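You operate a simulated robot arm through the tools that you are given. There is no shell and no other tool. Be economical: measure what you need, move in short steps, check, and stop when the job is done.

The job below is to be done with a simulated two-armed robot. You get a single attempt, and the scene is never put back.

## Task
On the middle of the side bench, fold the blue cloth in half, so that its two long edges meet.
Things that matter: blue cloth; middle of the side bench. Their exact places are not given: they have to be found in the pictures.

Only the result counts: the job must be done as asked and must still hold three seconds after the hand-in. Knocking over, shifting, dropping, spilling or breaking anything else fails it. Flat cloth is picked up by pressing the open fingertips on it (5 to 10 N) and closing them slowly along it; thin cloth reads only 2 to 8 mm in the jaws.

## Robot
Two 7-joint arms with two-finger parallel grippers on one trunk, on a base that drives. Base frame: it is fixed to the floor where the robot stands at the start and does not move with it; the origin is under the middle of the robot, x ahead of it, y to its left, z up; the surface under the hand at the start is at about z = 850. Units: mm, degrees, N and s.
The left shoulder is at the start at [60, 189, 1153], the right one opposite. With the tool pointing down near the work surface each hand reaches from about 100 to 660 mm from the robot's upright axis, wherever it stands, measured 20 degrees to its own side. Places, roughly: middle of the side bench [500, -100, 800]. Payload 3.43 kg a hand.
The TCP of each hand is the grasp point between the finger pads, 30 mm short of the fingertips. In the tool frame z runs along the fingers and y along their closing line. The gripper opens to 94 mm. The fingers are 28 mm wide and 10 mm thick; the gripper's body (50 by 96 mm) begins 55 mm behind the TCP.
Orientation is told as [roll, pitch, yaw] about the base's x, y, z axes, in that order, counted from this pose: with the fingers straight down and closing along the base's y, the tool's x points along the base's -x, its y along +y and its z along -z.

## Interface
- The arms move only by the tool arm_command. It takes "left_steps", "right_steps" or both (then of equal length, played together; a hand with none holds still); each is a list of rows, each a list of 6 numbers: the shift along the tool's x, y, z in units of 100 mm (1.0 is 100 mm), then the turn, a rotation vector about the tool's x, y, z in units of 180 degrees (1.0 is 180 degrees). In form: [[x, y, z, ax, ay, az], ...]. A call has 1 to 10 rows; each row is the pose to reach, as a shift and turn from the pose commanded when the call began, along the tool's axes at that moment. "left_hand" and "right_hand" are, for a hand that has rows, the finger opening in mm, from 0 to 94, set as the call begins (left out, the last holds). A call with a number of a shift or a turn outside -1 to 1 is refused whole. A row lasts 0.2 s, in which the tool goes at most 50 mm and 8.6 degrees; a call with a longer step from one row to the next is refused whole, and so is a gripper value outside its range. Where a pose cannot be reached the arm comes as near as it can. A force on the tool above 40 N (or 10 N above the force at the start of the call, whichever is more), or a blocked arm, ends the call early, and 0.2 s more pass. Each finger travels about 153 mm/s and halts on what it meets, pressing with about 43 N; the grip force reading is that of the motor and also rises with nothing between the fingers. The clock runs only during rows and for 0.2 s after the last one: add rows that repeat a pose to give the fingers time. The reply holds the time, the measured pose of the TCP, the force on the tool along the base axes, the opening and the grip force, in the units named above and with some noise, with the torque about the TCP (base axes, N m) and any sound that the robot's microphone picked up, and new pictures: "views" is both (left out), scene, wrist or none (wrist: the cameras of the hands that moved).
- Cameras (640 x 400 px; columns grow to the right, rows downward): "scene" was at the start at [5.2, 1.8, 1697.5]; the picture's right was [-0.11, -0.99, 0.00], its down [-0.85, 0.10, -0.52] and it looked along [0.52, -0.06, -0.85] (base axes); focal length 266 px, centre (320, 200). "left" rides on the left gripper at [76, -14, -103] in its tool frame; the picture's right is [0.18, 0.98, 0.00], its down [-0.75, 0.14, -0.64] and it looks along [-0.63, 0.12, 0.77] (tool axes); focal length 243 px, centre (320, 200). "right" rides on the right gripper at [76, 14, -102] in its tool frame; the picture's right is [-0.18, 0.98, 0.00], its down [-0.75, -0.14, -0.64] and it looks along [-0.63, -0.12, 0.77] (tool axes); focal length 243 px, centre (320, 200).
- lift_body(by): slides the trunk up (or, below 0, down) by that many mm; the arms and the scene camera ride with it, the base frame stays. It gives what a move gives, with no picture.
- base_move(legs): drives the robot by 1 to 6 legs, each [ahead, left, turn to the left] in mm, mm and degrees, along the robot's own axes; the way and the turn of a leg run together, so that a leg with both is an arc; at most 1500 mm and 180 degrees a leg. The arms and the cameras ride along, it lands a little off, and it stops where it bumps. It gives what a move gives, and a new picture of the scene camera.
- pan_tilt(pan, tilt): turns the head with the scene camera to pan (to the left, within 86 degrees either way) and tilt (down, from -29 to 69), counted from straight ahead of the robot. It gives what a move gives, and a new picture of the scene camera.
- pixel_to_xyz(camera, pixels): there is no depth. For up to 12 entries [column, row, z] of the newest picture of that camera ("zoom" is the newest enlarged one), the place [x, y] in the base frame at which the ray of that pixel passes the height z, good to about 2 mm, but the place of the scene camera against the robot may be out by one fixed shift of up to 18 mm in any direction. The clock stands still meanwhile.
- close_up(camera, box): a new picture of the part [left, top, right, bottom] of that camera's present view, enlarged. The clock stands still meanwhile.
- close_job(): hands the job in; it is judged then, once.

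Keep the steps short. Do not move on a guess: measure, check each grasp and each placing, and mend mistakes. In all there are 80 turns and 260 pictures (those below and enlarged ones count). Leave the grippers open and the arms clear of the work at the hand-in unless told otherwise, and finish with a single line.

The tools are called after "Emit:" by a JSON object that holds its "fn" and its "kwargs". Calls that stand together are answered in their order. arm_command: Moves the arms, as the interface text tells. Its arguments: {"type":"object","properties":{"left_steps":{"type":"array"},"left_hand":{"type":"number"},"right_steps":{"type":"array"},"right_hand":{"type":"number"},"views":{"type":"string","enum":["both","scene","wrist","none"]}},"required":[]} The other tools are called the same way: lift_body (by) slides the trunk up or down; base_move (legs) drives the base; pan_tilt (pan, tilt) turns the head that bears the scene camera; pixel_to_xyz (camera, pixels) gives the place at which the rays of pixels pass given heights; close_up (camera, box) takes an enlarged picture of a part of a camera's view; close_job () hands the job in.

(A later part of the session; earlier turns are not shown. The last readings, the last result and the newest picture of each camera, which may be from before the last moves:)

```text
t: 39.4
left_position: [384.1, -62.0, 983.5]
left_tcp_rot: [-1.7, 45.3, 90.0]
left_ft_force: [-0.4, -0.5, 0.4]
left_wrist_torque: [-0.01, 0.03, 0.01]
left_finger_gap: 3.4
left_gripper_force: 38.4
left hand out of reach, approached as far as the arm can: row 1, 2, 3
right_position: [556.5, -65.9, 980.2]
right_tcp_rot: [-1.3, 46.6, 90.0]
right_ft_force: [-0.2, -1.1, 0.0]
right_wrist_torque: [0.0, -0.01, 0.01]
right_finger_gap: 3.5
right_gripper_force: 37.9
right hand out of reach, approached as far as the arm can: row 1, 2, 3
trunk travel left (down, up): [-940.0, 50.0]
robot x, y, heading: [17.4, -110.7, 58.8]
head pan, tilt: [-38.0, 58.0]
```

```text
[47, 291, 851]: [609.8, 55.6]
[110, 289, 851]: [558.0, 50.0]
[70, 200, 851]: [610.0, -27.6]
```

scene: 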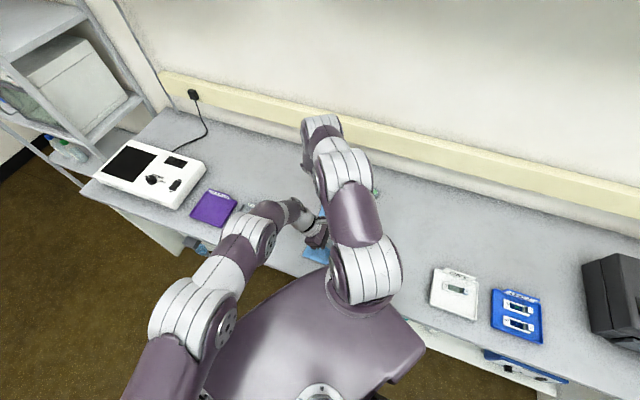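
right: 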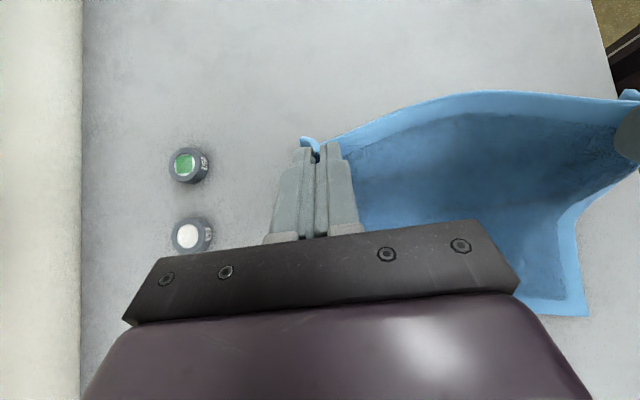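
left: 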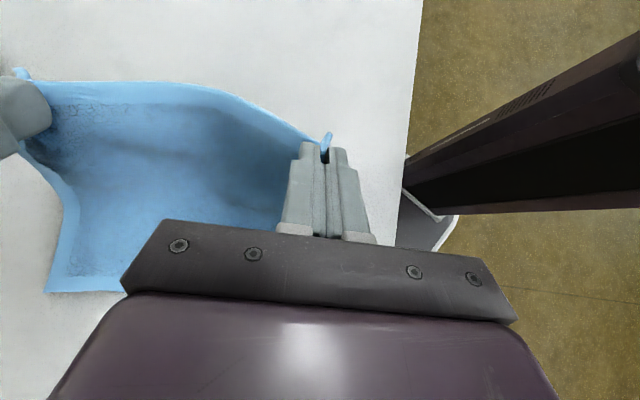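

Left edge: y≈53, 47, 50, 56, so the ideal fold is at about y=-62. I'll lower the edge slightly at 42° tilt, then move the base +60.

Emit:
{"fn": "arm_command", "kwargs": {"left_steps": [[-0.1, 0, 0.1, 0, -0.009, 0], [-0.199, 0, 0.197, 0, -0.018, 0]], "right_steps": [[-0.1, -0.07, 0.07, 0, -0.013, 0], [-0.209, -0.14, 0.143, 0, -0.026, 0]], "views": "none"}}

Emit:
{"fn": "base_move", "kwargs": {"legs": [[51.2, 31.3, 0]]}}

Emit:
{"fn": "arm_command", "kwargs": {"left_steps": [[0, 0, 0, 0, 0, 0]], "right_steps": [[0, 0, 0, 0, 0, 0]], "views": "wrist"}}

```text
t: 40.0
left_position: [387.3, -61.3, 953.6]
left_tcp_rot: [-1.6, 42.1, 90.1]
left_ft_force: [0.5, 0.2, -0.4]
left_wrist_torque: [0.0, 0.01, 0.02]
left_finger_gap: 3.4
left_gripper_force: 38.1
right_position: [573.5, -63.7, 956.6]
right_tcp_rot: [-1.1, 41.8, 90.2]
right_ft_force: [0.9, -0.5, -0.5]
right_wrist_torque: [0.03, -0.01, -0.01]
right_finger_gap: 3.3
right_gripper_force: 38.0
trunk travel left (down, up): [-940.0, 50.0]
robot x, y, heading: [14.8, -110.7, 58.5]
head pan, tilt: [-38.0, 58.0]
```

```text
t: 41.0
left_position: [388.4, -5.6, 955.4]
left_tcp_rot: [-1.6, 41.8, 90.1]
left_ft_force: [0.5, 0.5, 0.9]
left_wrist_torque: [0.02, 0.04, 0.02]
left_finger_gap: 3.5
left_gripper_force: 38.2
right_position: [572.1, -6.9, 957.0]
right_tcp_rot: [-1.2, 41.7, 90.1]
right_ft_force: [-0.2, 0.5, -0.3]
right_wrist_torque: [0.02, -0.04, -0.01]
right_finger_gap: 3.5
right_gripper_force: 38.6
trunk travel left (down, up): [-940.0, 50.0]
robot x, y, heading: [16.8, -50.2, 58.8]
head pan, tilt: [-38.0, 58.0]
```

scene: 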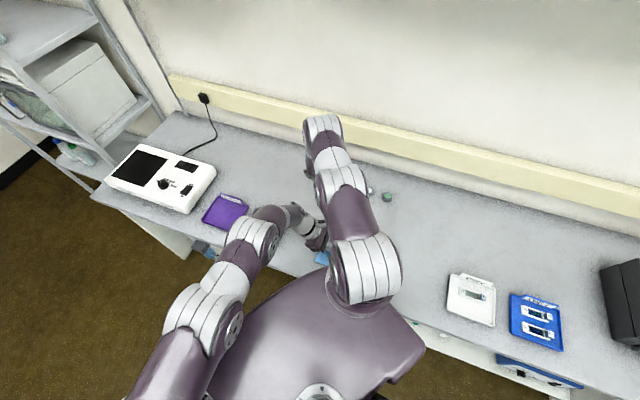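

```text
t: 41.4
left_position: [387.8, -4.9, 954.9]
left_tcp_rot: [-1.6, 41.8, 90.0]
left_ft_force: [1.3, 0.1, 0.0]
left_wrist_torque: [0.01, -0.01, 0.0]
left_finger_gap: 3.5
left_gripper_force: 37.8
right_position: [572.5, -6.1, 955.7]
right_tcp_rot: [-1.2, 41.8, 90.1]
right_ft_force: [0.2, 0.3, 0.9]
right_wrist_torque: [0.01, -0.03, -0.01]
right_finger_gap: 3.6
right_gripper_force: 37.7
trunk travel left (down, up): [-940.0, 50.0]
robot x, y, heading: [14.1, -52.4, 58.5]
head pan, tilt: [-38.0, 58.0]
```

right: 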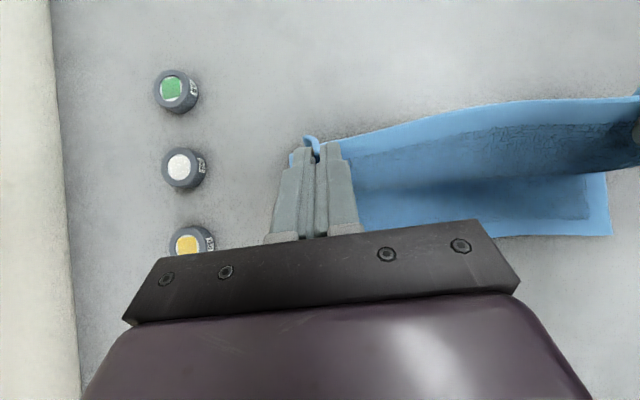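
left: 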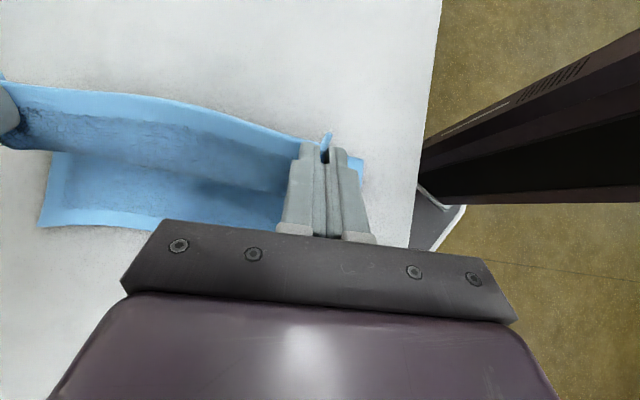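

The bottom is staying put. I'll continue the arc with the arms, the first four points.

Emit:
{"fn": "arm_command", "kwargs": {"left_steps": [[-0.18, 0, -0.054, 0, 0, 0], [-0.379, 0, -0.071, 0, 0, 0], [-0.575, 0, -0.032, 0, 0, 0], [-0.757, 0, 0.021, 0, 0, 0]], "right_steps": [[-0.18, 0, -0.054, 0, 0, 0], [-0.379, 0, -0.071, 0, 0, 0], [-0.575, 0, -0.032, 0, 0, 0], [-0.757, 0, 0.021, 0, 0, 0]], "views": "wrist"}}

```text
t: 42.4
left_position: [374.7, 39.9, 919.9]
left_tcp_rot: [-1.6, 42.0, 90.0]
left_ft_force: [0.3, -0.6, -0.7]
left_wrist_torque: [0.02, 0.03, -0.04]
left_finger_gap: 3.5
left_gripper_force: 37.6
left hand out of reach, approached as far as the arm can: row 2, 3, 4
right_position: [559.6, 34.5, 912.1]
right_tcp_rot: [-1.2, 41.9, 90.1]
right_ft_force: [-0.8, 0.5, 1.2]
right_wrist_torque: [0.01, 0.01, 0.0]
right_finger_gap: 3.6
right_gripper_force: 38.1
right hand out of reach, approached as far as the arm can: row 3, 4
trunk travel left (down, up): [-940.0, 50.0]
robot x, y, heading: [18.3, -50.2, 58.7]
head pan, tilt: [-38.0, 58.0]
```

right: 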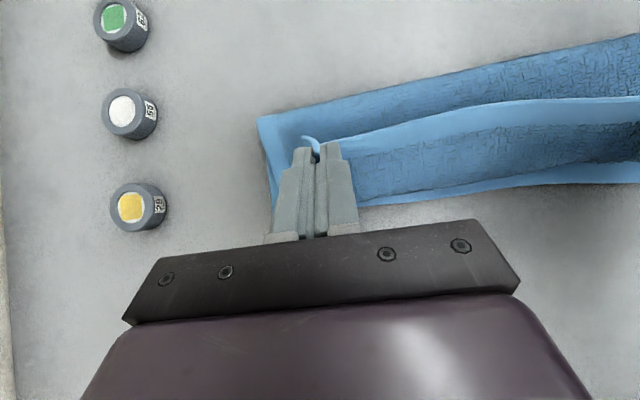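
left: 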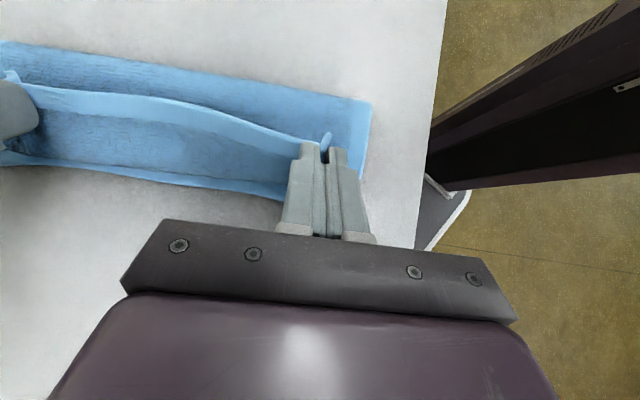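

Emit:
{"fn": "pixel_to_xyz", "kwargs": {"camera": "right", "pixels": [[258, 118, 851], [440, 80, 851], [620, 40, 851], [362, 205, 851], [520, 188, 851], [630, 180, 851]]}}

Emit:
{"fn": "pixel_to_xyz", "kwargs": {"camera": "left", "pixels": [[10, 42, 851], [200, 72, 851], [370, 103, 851], [362, 180, 851], [200, 183, 851], [60, 167, 851], [270, 195, 851]]}}

Emit:
{"fn": "close_up", "kwargs": {"camera": "right", "box": [240, 20, 640, 270]}}

```text
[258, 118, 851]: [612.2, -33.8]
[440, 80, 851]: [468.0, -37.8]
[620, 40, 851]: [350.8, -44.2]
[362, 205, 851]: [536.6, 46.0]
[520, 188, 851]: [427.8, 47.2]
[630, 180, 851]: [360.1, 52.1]
```

```text
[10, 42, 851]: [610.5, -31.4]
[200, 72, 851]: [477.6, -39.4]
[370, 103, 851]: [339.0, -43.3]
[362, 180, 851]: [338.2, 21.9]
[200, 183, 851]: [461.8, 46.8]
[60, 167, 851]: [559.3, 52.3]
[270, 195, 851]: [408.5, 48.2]
```

```text
1.60 times, centred on (440, 145) of right
```

zoom: 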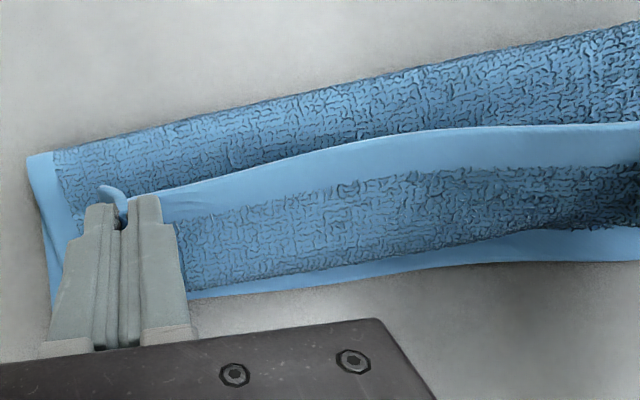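

The bottom edge is steady at y≈46–52. The fold is a round bend for now and will spread when flattened. I'll lower the hands at a bit less tilt and correct x, then move the base +22 to bring the edge over the bottom edge.

Emit:
{"fn": "arm_command", "kwargs": {"left_steps": [[-0.07, -0.03, 0.1, 0, -0.017, 0], [-0.143, -0.06, 0.194, 0, -0.0333, 0], [-0.143, -0.06, 0.194, 0, -0.0333, 0]], "right_steps": [[-0.07, -0.06, 0.06, 0, -0.017, 0], [-0.139, -0.12, 0.117, 0, -0.0333, 0], [-0.139, -0.12, 0.117, 0, -0.0333, 0]], "views": "none"}}

Emit:
{"fn": "base_move", "kwargs": {"legs": [[18.8, 11.4, 0]]}}

Emit:
{"fn": "arm_command", "kwargs": {"left_steps": [[0, 0, 0, 0, 0, 0]], "right_steps": [[0, 0, 0, 0, 0, 0]], "views": "wrist"}}

```text
t: 43.2
left_position: [383.6, 38.3, 896.1]
left_tcp_rot: [-1.6, 36.1, 90.3]
left_ft_force: [1.9, -0.5, 0.6]
left_wrist_torque: [-0.02, -0.07, 0.02]
left_finger_gap: 3.3
left_gripper_force: 38.1
right_position: [571.5, 38.7, 894.4]
right_tcp_rot: [-1.1, 35.8, 90.3]
right_ft_force: [-3.0, -0.5, 0.3]
right_wrist_torque: [0.0, 0.06, -0.02]
right_finger_gap: 3.5
right_gripper_force: 38.2
trunk travel left (down, up): [-940.0, 50.0]
robot x, y, heading: [20.9, -52.1, 58.4]
head pan, tilt: [-38.0, 58.0]
```

```text
t: 44.0
left_position: [383.1, 57.6, 897.0]
left_tcp_rot: [-1.5, 35.9, 90.2]
left_ft_force: [3.0, -0.5, 0.6]
left_wrist_torque: [0.02, -0.04, 0.05]
left_finger_gap: 3.6
left_gripper_force: 38.2
right_position: [570.7, 56.4, 894.7]
right_tcp_rot: [-1.1, 35.7, 90.2]
right_ft_force: [-3.1, -1.0, 0.7]
right_wrist_torque: [0.02, 0.05, -0.05]
right_finger_gap: 3.5
right_gripper_force: 38.0
trunk travel left (down, up): [-940.0, 50.0]
robot x, y, heading: [14.7, -23.2, 58.4]
head pan, tilt: [-38.0, 58.0]
```

scene: 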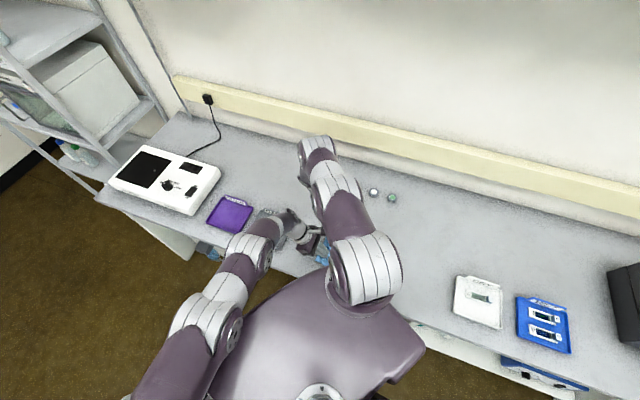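

```text
t: 44.4
left_position: [383.5, 59.5, 896.3]
left_tcp_rot: [-1.6, 36.1, 90.3]
left_ft_force: [1.9, 0.3, 0.5]
left_wrist_torque: [0.03, -0.03, 0.03]
left_finger_gap: 3.4
left_gripper_force: 37.9
right_position: [570.4, 59.0, 894.5]
right_tcp_rot: [-0.9, 35.9, 90.3]
right_ft_force: [-2.9, 1.3, 1.7]
right_wrist_torque: [0.02, 0.04, -0.01]
right_finger_gap: 3.6
right_gripper_force: 37.6
trunk travel left (down, up): [-940.0, 50.0]
robot x, y, heading: [19.6, -28.8, 58.4]
head pan, tilt: [-38.0, 58.0]
```

right: 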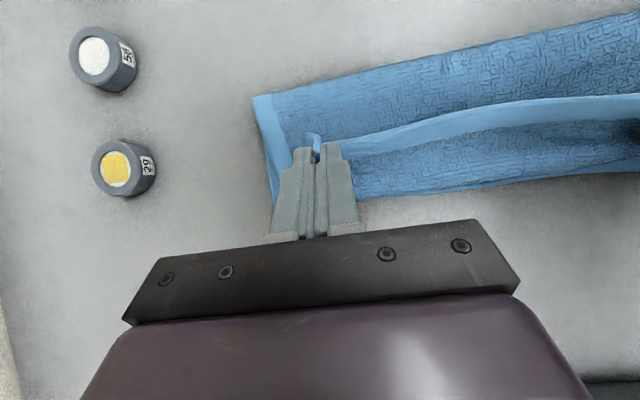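
left: 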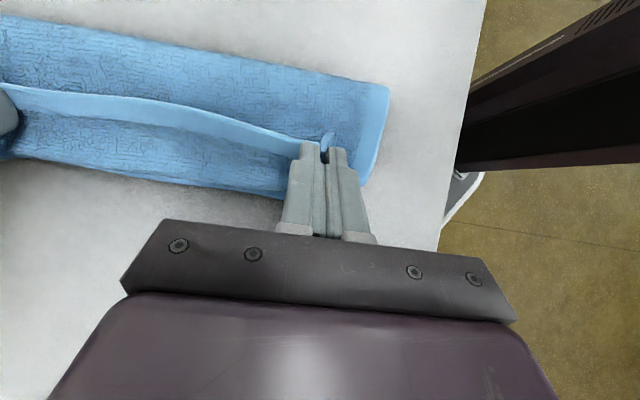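

The tips are above the bottom edge (y≈42, z≈+21). I'll lower about 12 mm and open both hands to let the edge relax.

Emit:
{"fn": "arm_command", "kwargs": {"left_steps": [[-0.04, 0, 0.055, 0, 0, 0], [-0.07, 0, 0.1, 0, 0, 0], [-0.07, 0, 0.1, 0, 0, 0]], "right_steps": [[-0.04, 0, 0.055, 0, 0, 0], [-0.07, 0, 0.1, 0, 0, 0], [-0.07, 0, 0.1, 0, 0, 0]], "views": "none"}}

Emit:
{"fn": "arm_command", "kwargs": {"left_steps": [[0, 0, 0, 0, 0, 0], [0, 0, 0, 0, 0, 0], [0, 0, -0.3, 0, 0, 0], [0, 0, -0.6, 0, 0, 0], [0, 0, -0.6, 0, 0, 0]], "right_steps": [[0, 0, 0, 0, 0, 0], [0, 0, 0, 0, 0, 0], [0, 0, -0.3, 0, 0, 0], [0, 0, -0.6, 0, 0, 0], [0, 0, -0.6, 0, 0, 0]], "left_hand": 30, "right_hand": 30, "views": "wrist"}}

Emit:
{"fn": "close_up", "kwargs": {"camera": "right", "box": [240, 20, 640, 270]}}

```text
t: 45.2
left_position: [416.5, 65.3, 920.9]
left_tcp_rot: [-6.7, 35.4, 87.4]
left_ft_force: [0.5, 0.9, -1.0]
left_wrist_torque: [-0.01, 0.06, 0.0]
left_finger_gap: 3.5
left_gripper_force: 37.8
right_position: [572.7, 59.8, 888.5]
right_tcp_rot: [-1.7, 36.2, 89.9]
right_ft_force: [-4.0, -5.8, 31.9]
right_wrist_torque: [-0.39, 0.12, -0.01]
right_finger_gap: 3.8
right_gripper_force: 38.3
trunk travel left (down, up): [-940.0, 50.0]
robot x, y, heading: [18.9, -31.3, 58.4]
head pan, tilt: [-38.0, 58.0]
stopped in row 3 (right hand): the force on the tool passed its limit at 44 N (the readings are from after the stop); the commanded pose is now the measured one
```

```text
t: 46.4
left_position: [410.8, 98.4, 964.5]
left_tcp_rot: [-6.3, 35.4, 87.4]
left_ft_force: [-0.5, -0.6, 0.4]
left_wrist_torque: [0.06, 0.04, 0.0]
left_finger_gap: 30.1
left_gripper_force: 0.1
right_position: [572.4, 95.9, 933.5]
right_tcp_rot: [-1.4, 35.8, 90.1]
right_ft_force: [-0.6, 0.2, -0.2]
right_wrist_torque: [0.02, 0.01, 0.03]
right_finger_gap: 30.0
right_gripper_force: 0.0
trunk travel left (down, up): [-940.0, 50.0]
robot x, y, heading: [20.5, -26.8, 58.5]
head pan, tilt: [-38.0, 58.0]
```

right: 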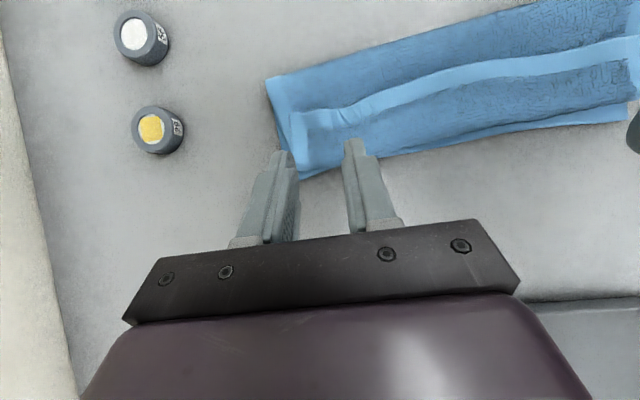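
left: 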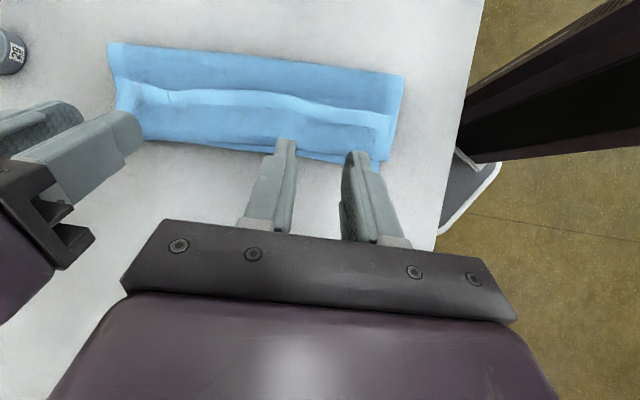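

```text
1.60 times, centred on (440, 145) of right
```

zoom: 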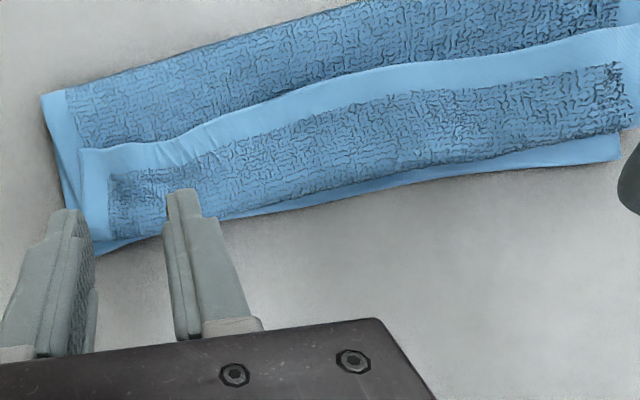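

Both released. The upper layer is turned back on itself as a flap about 45 mm wide. I'll raise the hands upright, clear, and look properly before mending.

Emit:
{"fn": "arm_command", "kwargs": {"left_steps": [[0.1, 0, -0.13, 0, -0.04, 0], [0.2, 0, -0.27, 0, -0.08, 0], [0.29, 0, -0.4, 0, -0.12, 0], [0.29, 0, -0.4, 0, -0.16, 0], [0.29, 0, -0.4, 0, -0.197, 0]], "right_steps": [[0.1, 0, -0.13, 0, -0.04, 0], [0.2, 0, -0.27, 0, -0.08, 0], [0.29, 0, -0.4, 0, -0.12, 0], [0.29, 0, -0.4, 0, -0.16, 0], [0.29, 0, -0.4, 0, -0.199, 0]], "left_hand": 0, "right_hand": 0, "views": "wrist"}}

Emit:
{"fn": "close_up", "kwargs": {"camera": "right", "box": [240, 0, 640, 250]}}

```text
t: 47.6
left_position: [406.5, 97.9, 1015.8]
left_tcp_rot: [-5.3, 0.0, 91.3]
left_ft_force: [0.1, -0.1, 0.2]
left_wrist_torque: [-0.04, 0.01, -0.02]
left_finger_gap: 0.2
left_gripper_force: 33.4
right_position: [572.9, 93.5, 982.7]
right_tcp_rot: [-1.2, -0.1, 90.8]
right_ft_force: [0.3, 0.1, 0.2]
right_wrist_torque: [-0.01, 0.03, 0.0]
right_finger_gap: 0.0
right_gripper_force: 32.9
trunk travel left (down, up): [-940.0, 50.0]
robot x, y, heading: [18.2, -31.0, 58.4]
head pan, tilt: [-38.0, 58.0]
```

right: 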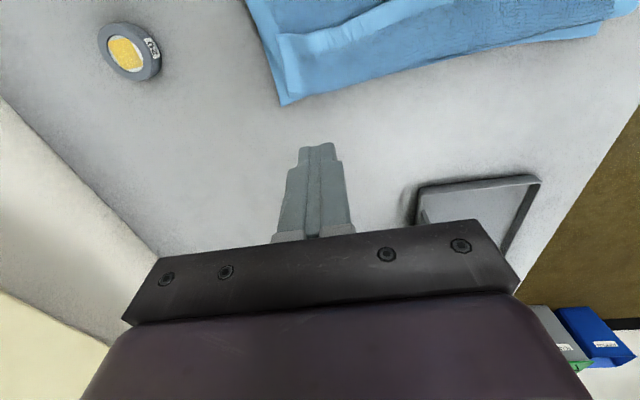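
left: 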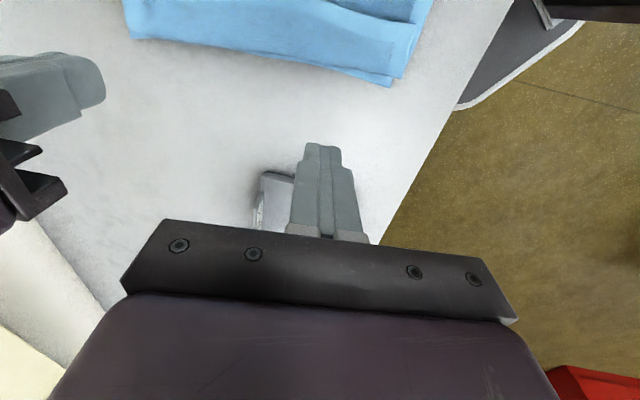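

```text
1.60 times, centred on (440, 125) of right
```

zoom: 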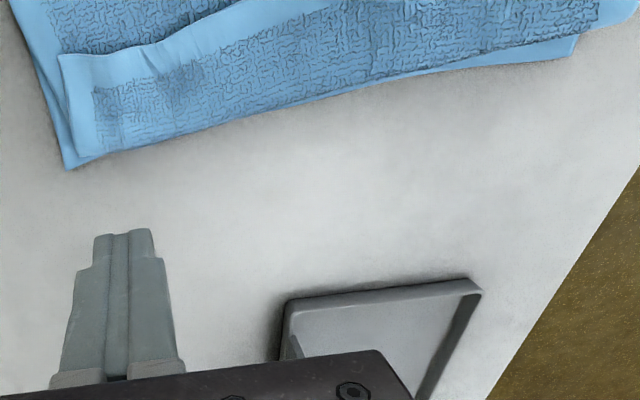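

The gray tray is well below and beside the hands, clear. I'll shift both hands 80 mm right to see the cloth.

Emit:
{"fn": "arm_command", "kwargs": {"left_steps": [[0.4, 0, 0, 0, 0, 0], [0.8, 0, 0, 0, 0, 0]], "right_steps": [[0.4, 0, -0.15, 0, 0, 0], [0.8, 0, -0.3, 0, 0, 0]], "views": "wrist"}}

Emit:
{"fn": "close_up", "kwargs": {"camera": "right", "box": [240, 0, 640, 250]}}

```text
t: 48.2
left_position: [408.8, 15.8, 1015.3]
left_tcp_rot: [-5.2, 0.0, 91.2]
left_ft_force: [0.2, -1.2, 0.5]
left_wrist_torque: [0.0, -0.01, 0.02]
left_finger_gap: 0.0
left_gripper_force: 32.6
right_position: [573.5, 12.3, 1013.8]
right_tcp_rot: [-1.3, 0.0, 90.9]
right_ft_force: [-0.6, -0.5, 0.9]
right_wrist_torque: [0.03, -0.01, 0.01]
right_finger_gap: 0.2
right_gripper_force: 33.1
trunk travel left (down, up): [-940.0, 50.0]
robot x, y, heading: [18.4, -31.0, 58.6]
head pan, tilt: [-38.0, 58.0]
```

right: 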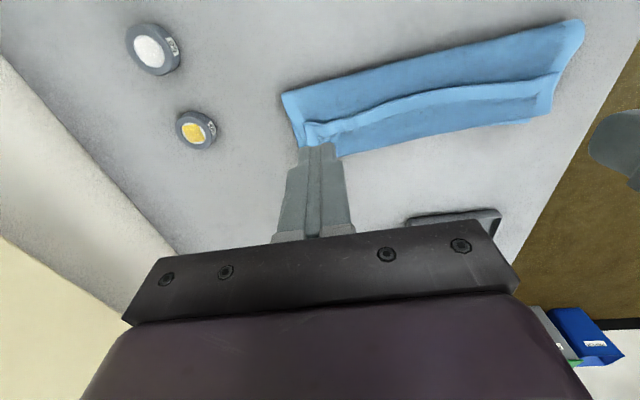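
left: 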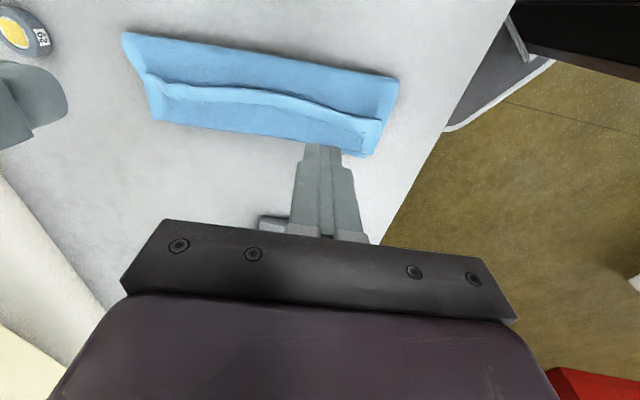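

```text
1.60 times, centred on (440, 125) of right
```

zoom: 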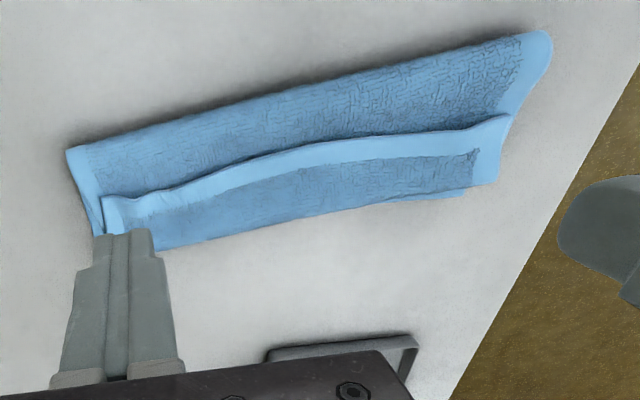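

Emit:
{"fn": "pixel_to_xyz", "kwargs": {"camera": "right", "pixels": [[282, 93, 856], [430, 58, 856], [580, 22, 856], [310, 124, 860], [430, 92, 860], [555, 73, 860], [340, 155, 855], [430, 138, 855], [548, 112, 855], [525, 122, 851]]}}

Emit:
{"fn": "pixel_to_xyz", "kwargs": {"camera": "left", "pixels": [[123, 34, 856], [260, 52, 856], [397, 80, 856], [150, 80, 860], [260, 92, 860], [375, 122, 860], [155, 118, 855], [250, 135, 855], [372, 155, 851]]}}

```text
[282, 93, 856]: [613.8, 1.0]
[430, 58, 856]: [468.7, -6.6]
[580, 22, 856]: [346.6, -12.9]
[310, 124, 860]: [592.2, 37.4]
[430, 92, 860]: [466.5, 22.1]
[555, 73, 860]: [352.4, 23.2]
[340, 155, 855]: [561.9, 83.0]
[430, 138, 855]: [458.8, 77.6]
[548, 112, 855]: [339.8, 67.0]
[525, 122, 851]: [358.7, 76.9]
```

```text
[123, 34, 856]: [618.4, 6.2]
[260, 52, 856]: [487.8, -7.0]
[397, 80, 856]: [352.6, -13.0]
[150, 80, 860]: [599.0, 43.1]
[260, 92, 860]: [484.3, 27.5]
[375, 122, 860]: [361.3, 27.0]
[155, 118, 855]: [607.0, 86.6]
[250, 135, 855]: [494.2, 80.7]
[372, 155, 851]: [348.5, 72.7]
```

The cloth is now an S-shape: bottom about 87, upper 87, flap 55 mm. The pinch direction is the cause, since closing along the edge pushes the cloth out sideways. I'll regrasp the flap edge with the fingers closing across the edge (yaw 0). First I'll turn both hands in the air.

Emit:
{"fn": "arm_command", "kwargs": {"left_steps": [[0, 0.05, 0, 0, 0, 0.046], [0, 0.1, 0, 0, 0, 0.092], [0, 0.15, 0, 0, 0, 0.138], [0, 0.2, 0, 0, 0, 0.184], [0, 0.25, 0, 0, 0, 0.23], [0, 0.25, 0, 0, 0, 0.276], [0, 0.25, 0, 0, 0, 0.322], [0, 0.25, 0, 0, 0, 0.368], [0, 0.25, 0, 0, 0, 0.414], [0, 0.25, 0, 0, 0, 0.46]], "right_steps": [[0, -0.04, 0, 0, 0, 0.046], [0, -0.08, 0, 0, 0, 0.092], [0, -0.12, 0, 0, 0, 0.138], [0, -0.16, 0, 0, 0, 0.184], [0, -0.2, 0, 0, 0, 0.23], [0, -0.2, 0, 0, 0, 0.276], [0, -0.2, 0, 0, 0, 0.322], [0, -0.2, 0, 0, 0, 0.368], [0, -0.2, 0, 0, 0, 0.414], [0, -0.2, 0, 0, 0, 0.46]], "left_hand": 34, "right_hand": 34, "views": "both"}}

```text
t: 50.4
left_position: [384.4, 18.0, 1013.3]
left_tcp_rot: [-0.8, -5.1, 8.4]
left_ft_force: [-0.7, 0.1, -0.9]
left_wrist_torque: [0.0, -0.01, 0.04]
left_finger_gap: 34.1
left_gripper_force: 0.1
right_position: [593.2, 15.7, 1013.2]
right_tcp_rot: [-0.2, -1.1, 7.9]
right_ft_force: [-0.3, 0.2, -0.6]
right_wrist_torque: [0.01, 0.0, 0.01]
right_finger_gap: 34.0
right_gripper_force: 0.1
trunk travel left (down, up): [-940.0, 50.0]
robot x, y, heading: [20.1, -26.2, 58.5]
head pan, tilt: [-38.0, 58.0]
```

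scene: 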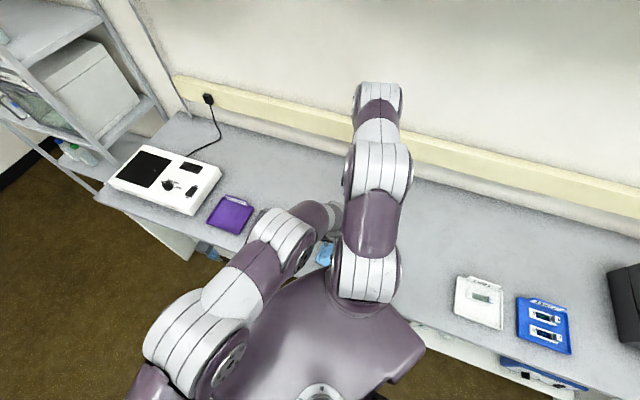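
right: 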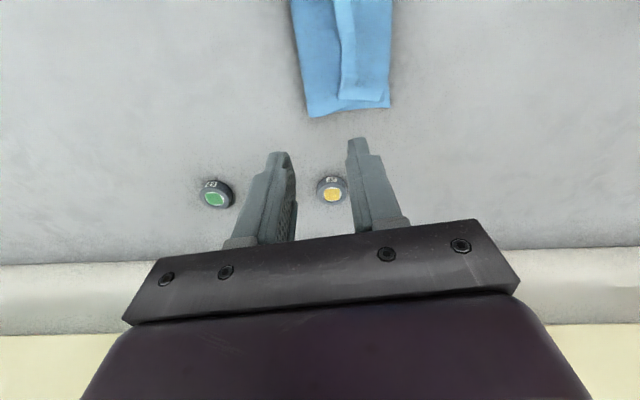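
left: 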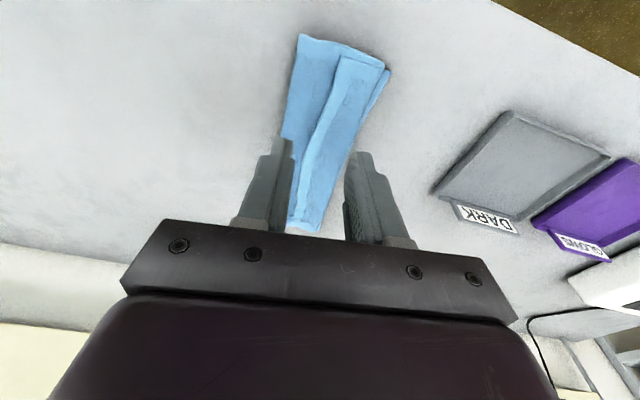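

Yaw near 0 is reachable. I'll line the hands up above the flap edge, at about (375,46) and (578,58), and come down to z≈930.

Emit:
{"fn": "arm_command", "kwargs": {"left_steps": [[0.02, 0.1, 0.25, 0, 0.014, 0.02], [0.04, 0.2, 0.5, 0, 0.028, 0.045], [0.05, 0.29, 0.8, 0, 0.028, 0.045], [0.05, 0.29, 0.8, 0, 0.028, 0.045]], "right_steps": [[0.03, 0.15, 0.25, 0, 0.006, 0.02], [0.06, 0.3, 0.5, 0, 0.006, 0.044], [0.09, 0.437, 0.8, 0, 0.006, 0.044], [0.09, 0.437, 0.8, 0, 0.006, 0.044]], "left_hand": 20, "right_hand": 20, "views": "wrist"}}

```text
t: 51.4
left_position: [381.8, 45.8, 932.1]
left_tcp_rot: [-0.4, -0.3, 0.3]
left_ft_force: [-0.4, -0.1, 0.4]
left_wrist_torque: [-0.03, 0.0, 0.0]
left_finger_gap: 19.9
left_gripper_force: 0.2
right_position: [579.7, 56.5, 931.7]
right_tcp_rot: [-0.1, -0.1, 0.1]
right_ft_force: [-0.3, -0.4, -0.6]
right_wrist_torque: [0.01, 0.01, -0.01]
right_finger_gap: 20.0
right_gripper_force: 0.0
trunk travel left (down, up): [-940.0, 50.0]
robot x, y, heading: [16.9, -30.2, 58.6]
head pan, tilt: [-38.0, 58.0]
```

right: 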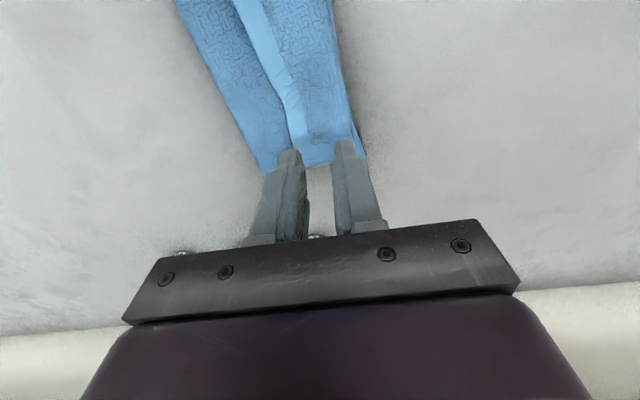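
left: 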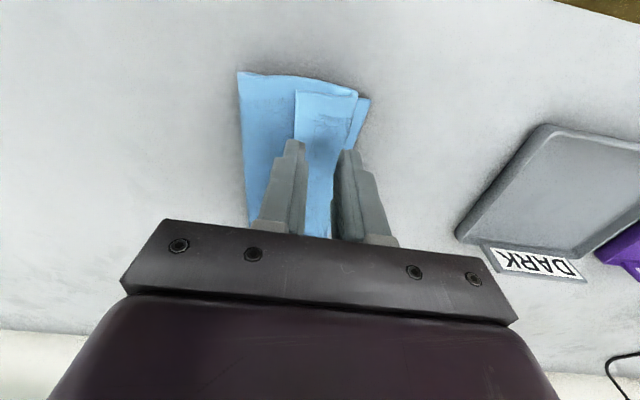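

Emit:
{"fn": "pixel_to_xyz", "kwargs": {"camera": "right", "pixels": [[291, 110, 856], [300, 145, 856], [350, 150, 856], [265, 60, 858], [355, 130, 853], [255, 160, 854]]}}

Emit:
{"fn": "pixel_to_xyz", "kwargs": {"camera": "left", "pixels": [[296, 92, 856], [294, 135, 856], [356, 95, 856], [370, 100, 852], [238, 72, 854]]}}

```text
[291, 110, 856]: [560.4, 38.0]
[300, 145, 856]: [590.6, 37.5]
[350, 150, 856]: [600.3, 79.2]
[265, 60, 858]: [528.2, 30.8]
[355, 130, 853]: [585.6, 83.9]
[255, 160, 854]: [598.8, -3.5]
```

```text
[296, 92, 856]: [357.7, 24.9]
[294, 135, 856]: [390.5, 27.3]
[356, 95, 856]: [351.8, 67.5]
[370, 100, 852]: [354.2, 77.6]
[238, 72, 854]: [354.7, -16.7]
```

Flap edge: y≈38 at the far hand, ≈26 at the near hand. Small shift, then down toward contact.

Emit:
{"fn": "arm_command", "kwargs": {"left_steps": [[0.06, 0.02, 0.2, 0, 0, 0], [0.06, 0.02, 0.4, 0, 0, 0], [0.06, 0.02, 0.45, 0, 0, 0], [0.06, 0.02, 0.45, 0, 0, 0]], "right_steps": [[0, 0.025, 0.2, 0, 0, 0], [0, 0.025, 0.4, 0, 0, 0], [0, 0.025, 0.45, 0, 0, 0], [0, 0.025, 0.45, 0, 0, 0]], "views": "wrist"}}

```text
t: 52.6
left_position: [408.5, 41.8, 922.2]
left_tcp_rot: [-1.0, -4.3, 0.2]
left_ft_force: [-0.7, 0.5, 0.1]
left_wrist_torque: [-0.02, 0.01, 0.01]
left_finger_gap: 19.9
left_gripper_force: 0.0
right_position: [580.4, 60.2, 888.9]
right_tcp_rot: [0.0, -0.3, 0.1]
right_ft_force: [0.3, 0.4, 7.3]
right_wrist_torque: [0.03, -0.03, -0.04]
right_finger_gap: 20.0
right_gripper_force: 0.0
trunk travel left (down, up): [-940.0, 50.0]
robot x, y, heading: [18.9, -30.5, 58.2]
head pan, tilt: [-38.0, 58.0]
stopped in row 4 (left hand): the arm was blocked; the commanded pose is now the measured one
```

right: 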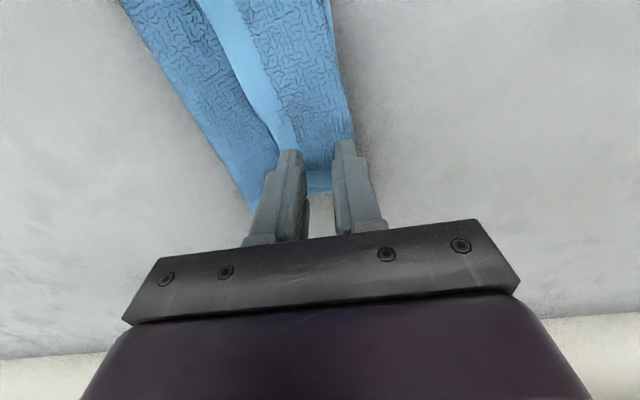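
left: 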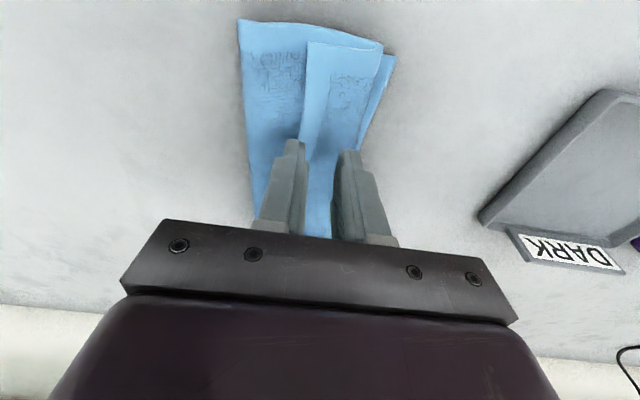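

The left arm is blocked low down here, because its hand is too close to the body. I'll lift the hands, back the base 90 mm in -y, and reach forward instead.

Emit:
{"fn": "arm_command", "kwargs": {"left_steps": [[0, 0, -0.1, 0, 0, 0], [0.2, 0.04, -0.2, 0, 0.02, 0]], "right_steps": [[0, 0, -0.3, 0, 0, 0], [0, 0, -0.5, 0, 0, 0]], "views": "none"}}

Emit:
{"fn": "base_move", "kwargs": {"legs": [[-76.8, -47, 0]]}}

```text
t: 53.2
left_position: [384.5, 45.5, 939.1]
left_tcp_rot: [-1.0, -0.5, 0.1]
left_ft_force: [0.6, 0.2, 0.9]
left_wrist_torque: [-0.01, -0.01, 0.01]
left_finger_gap: 20.1
left_gripper_force: 0.0
right_position: [580.3, 59.4, 939.7]
right_tcp_rot: [-0.1, -0.2, 0.3]
right_ft_force: [-0.8, 0.0, -0.3]
right_wrist_torque: [0.01, 0.01, 0.0]
right_finger_gap: 20.0
right_gripper_force: 0.0
trunk travel left (down, up): [-940.0, 50.0]
robot x, y, heading: [18.6, -30.9, 58.5]
head pan, tilt: [-38.0, 58.0]
```

```text
t: 54.3
left_position: [385.2, -42.5, 939.3]
left_tcp_rot: [-1.1, -0.5, 0.2]
left_ft_force: [0.7, 0.6, 0.1]
left_wrist_torque: [-0.03, 0.02, 0.01]
left_finger_gap: 20.2
left_gripper_force: 0.2
right_position: [578.7, -28.6, 940.2]
right_tcp_rot: [-0.2, -0.2, 0.2]
right_ft_force: [-0.1, -0.2, 0.2]
right_wrist_torque: [0.0, -0.02, -0.01]
right_finger_gap: 20.3
right_gripper_force: 0.1
trunk travel left (down, up): [-940.0, 50.0]
robot x, y, heading: [17.6, -117.7, 58.2]
head pan, tilt: [-38.0, 58.0]
```

scene: 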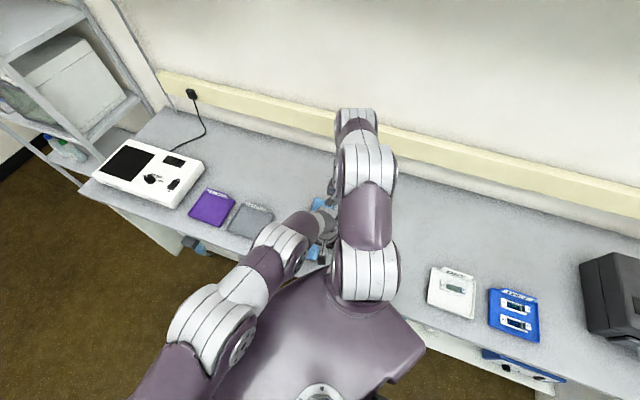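

Emit:
{"fn": "arm_command", "kwargs": {"left_steps": [[0.03, 0.3, 0, 0, 0, 0], [0.06, 0.6, 0, 0, 0, 0], [0.08, 0.9, 0, 0, 0, 0], [0.08, 0.9, 0.25, 0, 0, 0], [0.08, 0.9, 0.48, 0, 0, 0], [0.08, 0.9, 0.48, 0, 0, 0]], "right_steps": [[0, 0.3, 0, 0, 0, 0], [0, 0.6, 0, 0, 0, 0], [0, 0.88, 0, 0, 0, 0], [0, 0.88, 0.25, 0, 0, 0], [0, 0.88, 0.48, 0, 0, 0], [0, 0.88, 0.48, 0, 0, 0]], "views": "wrist"}}

```text
t: 55.7
left_position: [378.1, 46.4, 892.9]
left_tcp_rot: [-0.9, -0.7, 0.2]
left_ft_force: [1.8, -0.1, 3.7]
left_wrist_torque: [0.05, -0.04, 0.01]
left_finger_gap: 19.4
left_gripper_force: 0.1
right_position: [579.3, 57.4, 892.3]
right_tcp_rot: [0.0, -0.3, 0.1]
right_ft_force: [0.1, 0.7, 2.4]
right_wrist_torque: [0.1, -0.01, 0.0]
right_finger_gap: 20.1
right_gripper_force: 0.1
trunk travel left (down, up): [-940.0, 50.0]
robot x, y, heading: [16.4, -116.4, 58.7]
head pan, tilt: [-38.0, 58.0]
```

right: 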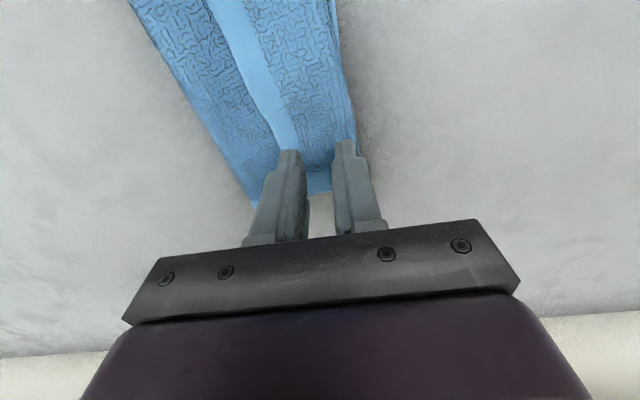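
left: 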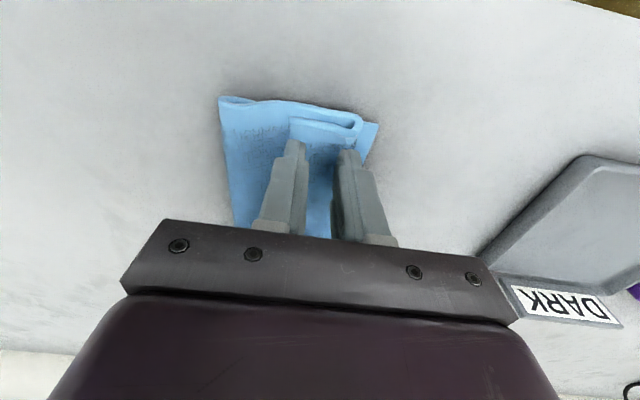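

Light contact (3.7 and 2.4 N). I'll press 4 mm more and close in steps.

Emit:
{"fn": "arm_command", "kwargs": {"left_steps": [[0, 0, 0.04, 0, 0, 0], [0, 0, 0.04, 0, 0, 0]], "right_steps": [[0, 0, 0.04, 0, 0, 0], [0, 0, 0.04, 0, 0, 0]], "views": "none"}}

Emit:
{"fn": "arm_command", "kwargs": {"left_steps": [[0, 0, 0, 0, 0, 0]], "right_steps": [[0, 0, 0, 0, 0, 0]], "left_hand": 14, "right_hand": 14, "views": "none"}}

Emit:
{"fn": "arm_command", "kwargs": {"left_steps": [[0, 0, 0, 0, 0, 0]], "right_steps": [[0, 0, 0, 0, 0, 0]], "left_hand": 8, "right_hand": 8, "views": "none"}}

Emit:
{"fn": "arm_command", "kwargs": {"left_steps": [[0, 0, 0, 0, 0, 0], [0, 0, 0, 0, 0, 0]], "right_steps": [[0, 0, 0, 0, 0, 0], [0, 0, 0, 0, 0, 0]], "left_hand": 0, "right_hand": 0, "views": "wrist"}}

```text
t: 56.3
left_position: [378.2, 44.3, 888.0]
left_tcp_rot: [-1.0, -0.7, 0.2]
left_ft_force: [0.8, -0.3, 14.3]
left_wrist_torque: [-0.02, -0.03, -0.05]
left_finger_gap: 19.1
left_gripper_force: 0.0
right_position: [578.4, 56.8, 889.5]
right_tcp_rot: [0.0, -0.2, 0.2]
right_ft_force: [-1.2, 1.2, 8.9]
right_wrist_torque: [0.01, 0.06, -0.01]
right_finger_gap: 19.7
right_gripper_force: 0.0
trunk travel left (down, up): [-940.0, 50.0]
robot x, y, heading: [17.7, -121.8, 58.6]
head pan, tilt: [-38.0, 58.0]
```

```text
t: 56.7
left_position: [377.9, 44.9, 887.7]
left_tcp_rot: [-1.1, -0.7, 0.2]
left_ft_force: [2.9, -1.1, 15.1]
left_wrist_torque: [-0.03, -0.05, 0.0]
left_finger_gap: 13.1
left_gripper_force: 0.0
right_position: [579.6, 56.0, 889.2]
right_tcp_rot: [0.0, -0.2, 0.3]
right_ft_force: [-0.3, 0.4, 8.9]
right_wrist_torque: [0.01, 0.0, 0.01]
right_finger_gap: 13.4
right_gripper_force: 0.0
trunk travel left (down, up): [-940.0, 50.0]
robot x, y, heading: [18.6, -121.8, 58.6]
head pan, tilt: [-38.0, 58.0]
```

```text
t: 57.1
left_position: [377.8, 45.6, 888.1]
left_tcp_rot: [-1.0, -0.7, 0.2]
left_ft_force: [1.4, -1.5, 16.9]
left_wrist_torque: [-0.04, -0.01, 0.0]
left_finger_gap: 9.1
left_gripper_force: 0.5
right_position: [578.6, 57.0, 888.6]
right_tcp_rot: [0.0, -0.2, 0.2]
right_ft_force: [0.5, 1.1, 8.5]
right_wrist_torque: [0.0, -0.05, 0.03]
right_finger_gap: 6.9
right_gripper_force: 0.1
trunk travel left (down, up): [-940.0, 50.0]
robot x, y, heading: [15.0, -118.3, 58.6]
head pan, tilt: [-38.0, 58.0]
```

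```text
t: 57.7
left_position: [376.2, 44.5, 887.1]
left_tcp_rot: [-1.1, -0.6, 0.2]
left_ft_force: [1.2, -4.5, 20.0]
left_wrist_torque: [-0.1, 0.02, 0.05]
left_finger_gap: 3.5
left_gripper_force: 37.4
right_position: [578.7, 56.7, 889.8]
right_tcp_rot: [0.0, -0.4, 0.3]
right_ft_force: [0.1, 1.7, 6.4]
right_wrist_torque: [0.04, 0.0, 0.0]
right_finger_gap: 0.0
right_gripper_force: 32.9
trunk travel left (down, up): [-940.0, 50.0]
robot x, y, heading: [11.2, -120.3, 58.4]
head pan, tilt: [-38.0, 58.0]
```

right: 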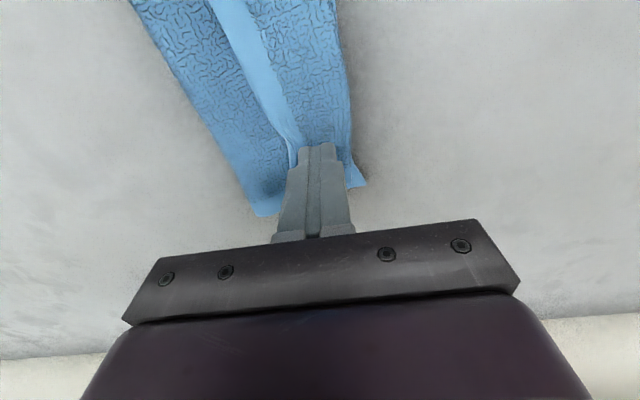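
left: 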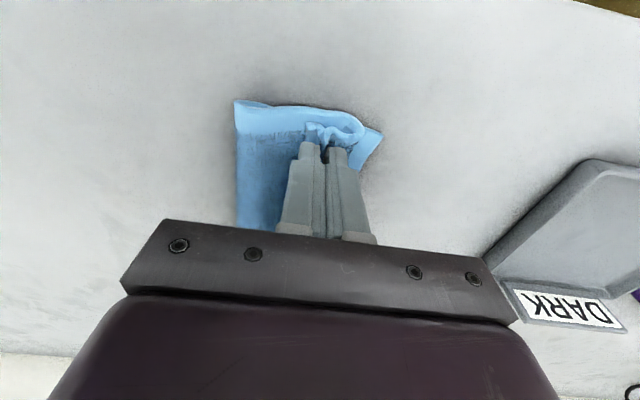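

The left holds (3.5 mm). The right missed again at 9 N; it needs about 16 N. I'll retry the right.

Emit:
{"fn": "arm_command", "kwargs": {"right_steps": [[0, 0, -0.2, 0, 0, 0], [0, 0, -0.2, 0, 0, 0]], "right_hand": 22, "views": "wrist"}}

```text
t: 58.3
left_position: [377.7, 43.9, 888.8]
left_tcp_rot: [-1.0, -0.6, 0.1]
left_ft_force: [-0.1, -4.0, 24.8]
left_wrist_torque: [-0.16, 0.09, 0.0]
left_finger_gap: 3.8
left_gripper_force: 38.0
right_position: [578.3, 56.7, 908.3]
right_tcp_rot: [0.0, -0.2, 0.2]
right_ft_force: [-0.1, -0.5, 0.0]
right_wrist_torque: [0.03, 0.0, -0.02]
right_finger_gap: 22.1
right_gripper_force: 0.0
trunk travel left (down, up): [-940.0, 50.0]
robot x, y, heading: [16.3, -120.5, 58.4]
head pan, tilt: [-38.0, 58.0]
```

right: 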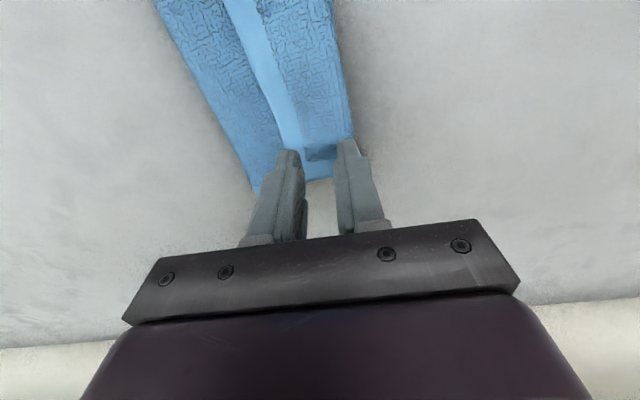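

Emit:
{"fn": "arm_command", "kwargs": {"right_steps": [[0, 0.02, 0.12, 0, 0, 0], [0, 0.02, 0.24, 0, 0, 0], [0, 0.02, 0.24, 0, 0, 0]], "views": "none"}}

Emit:
{"fn": "arm_command", "kwargs": {"right_steps": [[0, 0, 0.01, 0, 0, 0]], "right_hand": 16, "views": "none"}}

Emit:
{"fn": "arm_command", "kwargs": {"right_steps": [[0, 0, 0, 0, 0, 0]], "right_hand": 10, "views": "none"}}

Emit:
{"fn": "arm_command", "kwargs": {"right_steps": [[0, 0, 0, 0, 0, 0], [0, 0, 0, 0, 0, 0]], "right_hand": 0, "views": "wrist"}}

```text
t: 59.1
left_position: [374.3, 42.7, 889.0]
left_tcp_rot: [-0.9, -0.6, 0.2]
left_ft_force: [4.2, 1.0, 13.6]
left_wrist_torque: [0.0, -0.01, 0.02]
left_finger_gap: 3.4
left_gripper_force: 37.4
right_position: [579.4, 59.8, 887.1]
right_tcp_rot: [0.1, -0.6, 0.2]
right_ft_force: [1.6, -4.2, 30.4]
right_wrist_torque: [-0.24, -0.03, 0.0]
right_finger_gap: 21.7
right_gripper_force: 0.1
trunk travel left (down, up): [-940.0, 50.0]
robot x, y, heading: [16.3, -122.9, 58.4]
head pan, tilt: [-38.0, 58.0]
```

```text
t: 59.7
left_position: [376.9, 43.6, 888.6]
left_tcp_rot: [-1.0, -0.9, 0.2]
left_ft_force: [0.4, -1.7, 9.9]
left_wrist_torque: [-0.04, 0.0, 0.03]
left_finger_gap: 3.5
left_gripper_force: 37.9
right_position: [579.6, 60.6, 886.5]
right_tcp_rot: [0.2, -0.8, 0.3]
right_ft_force: [-5.2, -4.2, 27.7]
right_wrist_torque: [-0.23, 0.17, 0.02]
right_finger_gap: 16.9
right_gripper_force: 0.6
trunk travel left (down, up): [-940.0, 50.0]
robot x, y, heading: [17.6, -120.7, 58.6]
head pan, tilt: [-38.0, 58.0]
stopped in row 1 (right hand): the force on the tool passed its limit at 41 N (the readings are from after the stop); the commanded pose is now the measured one
```

```text
t: 60.1
left_position: [376.0, 44.7, 888.0]
left_tcp_rot: [-1.0, -1.0, 0.2]
left_ft_force: [2.0, -2.7, 10.6]
left_wrist_torque: [-0.07, -0.05, 0.04]
left_finger_gap: 3.4
left_gripper_force: 38.5
right_position: [581.6, 62.3, 886.9]
right_tcp_rot: [0.3, -0.9, 0.2]
right_ft_force: [-1.2, 1.0, 28.8]
right_wrist_torque: [-0.02, 0.01, 0.01]
right_finger_gap: 7.0
right_gripper_force: 0.0
trunk travel left (down, up): [-940.0, 50.0]
robot x, y, heading: [20.9, -117.7, 58.4]
head pan, tilt: [-38.0, 58.0]
```

```text
t: 60.7
left_position: [375.9, 44.2, 888.7]
left_tcp_rot: [-0.9, -0.7, 0.2]
left_ft_force: [3.9, -2.6, 11.9]
left_wrist_torque: [-0.06, -0.1, 0.02]
left_finger_gap: 3.6
left_gripper_force: 38.0
right_position: [581.1, 60.4, 886.7]
right_tcp_rot: [0.4, -0.8, 0.2]
right_ft_force: [1.9, 1.8, 34.4]
right_wrist_torque: [0.01, -0.05, -0.02]
right_finger_gap: 3.8
right_gripper_force: 38.4
trunk travel left (down, up): [-940.0, 50.0]
robot x, y, heading: [17.6, -116.3, 58.4]
head pan, tilt: [-38.0, 58.0]
```

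right: 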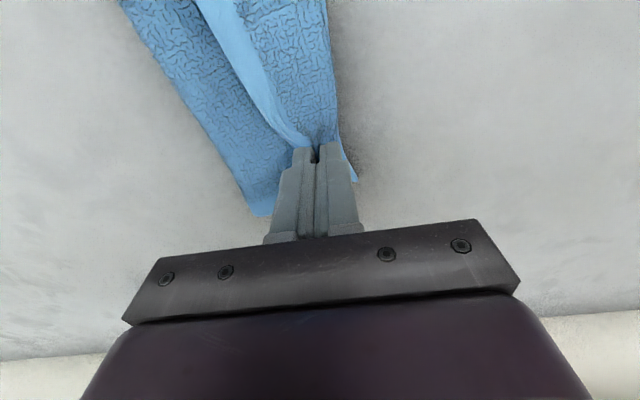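

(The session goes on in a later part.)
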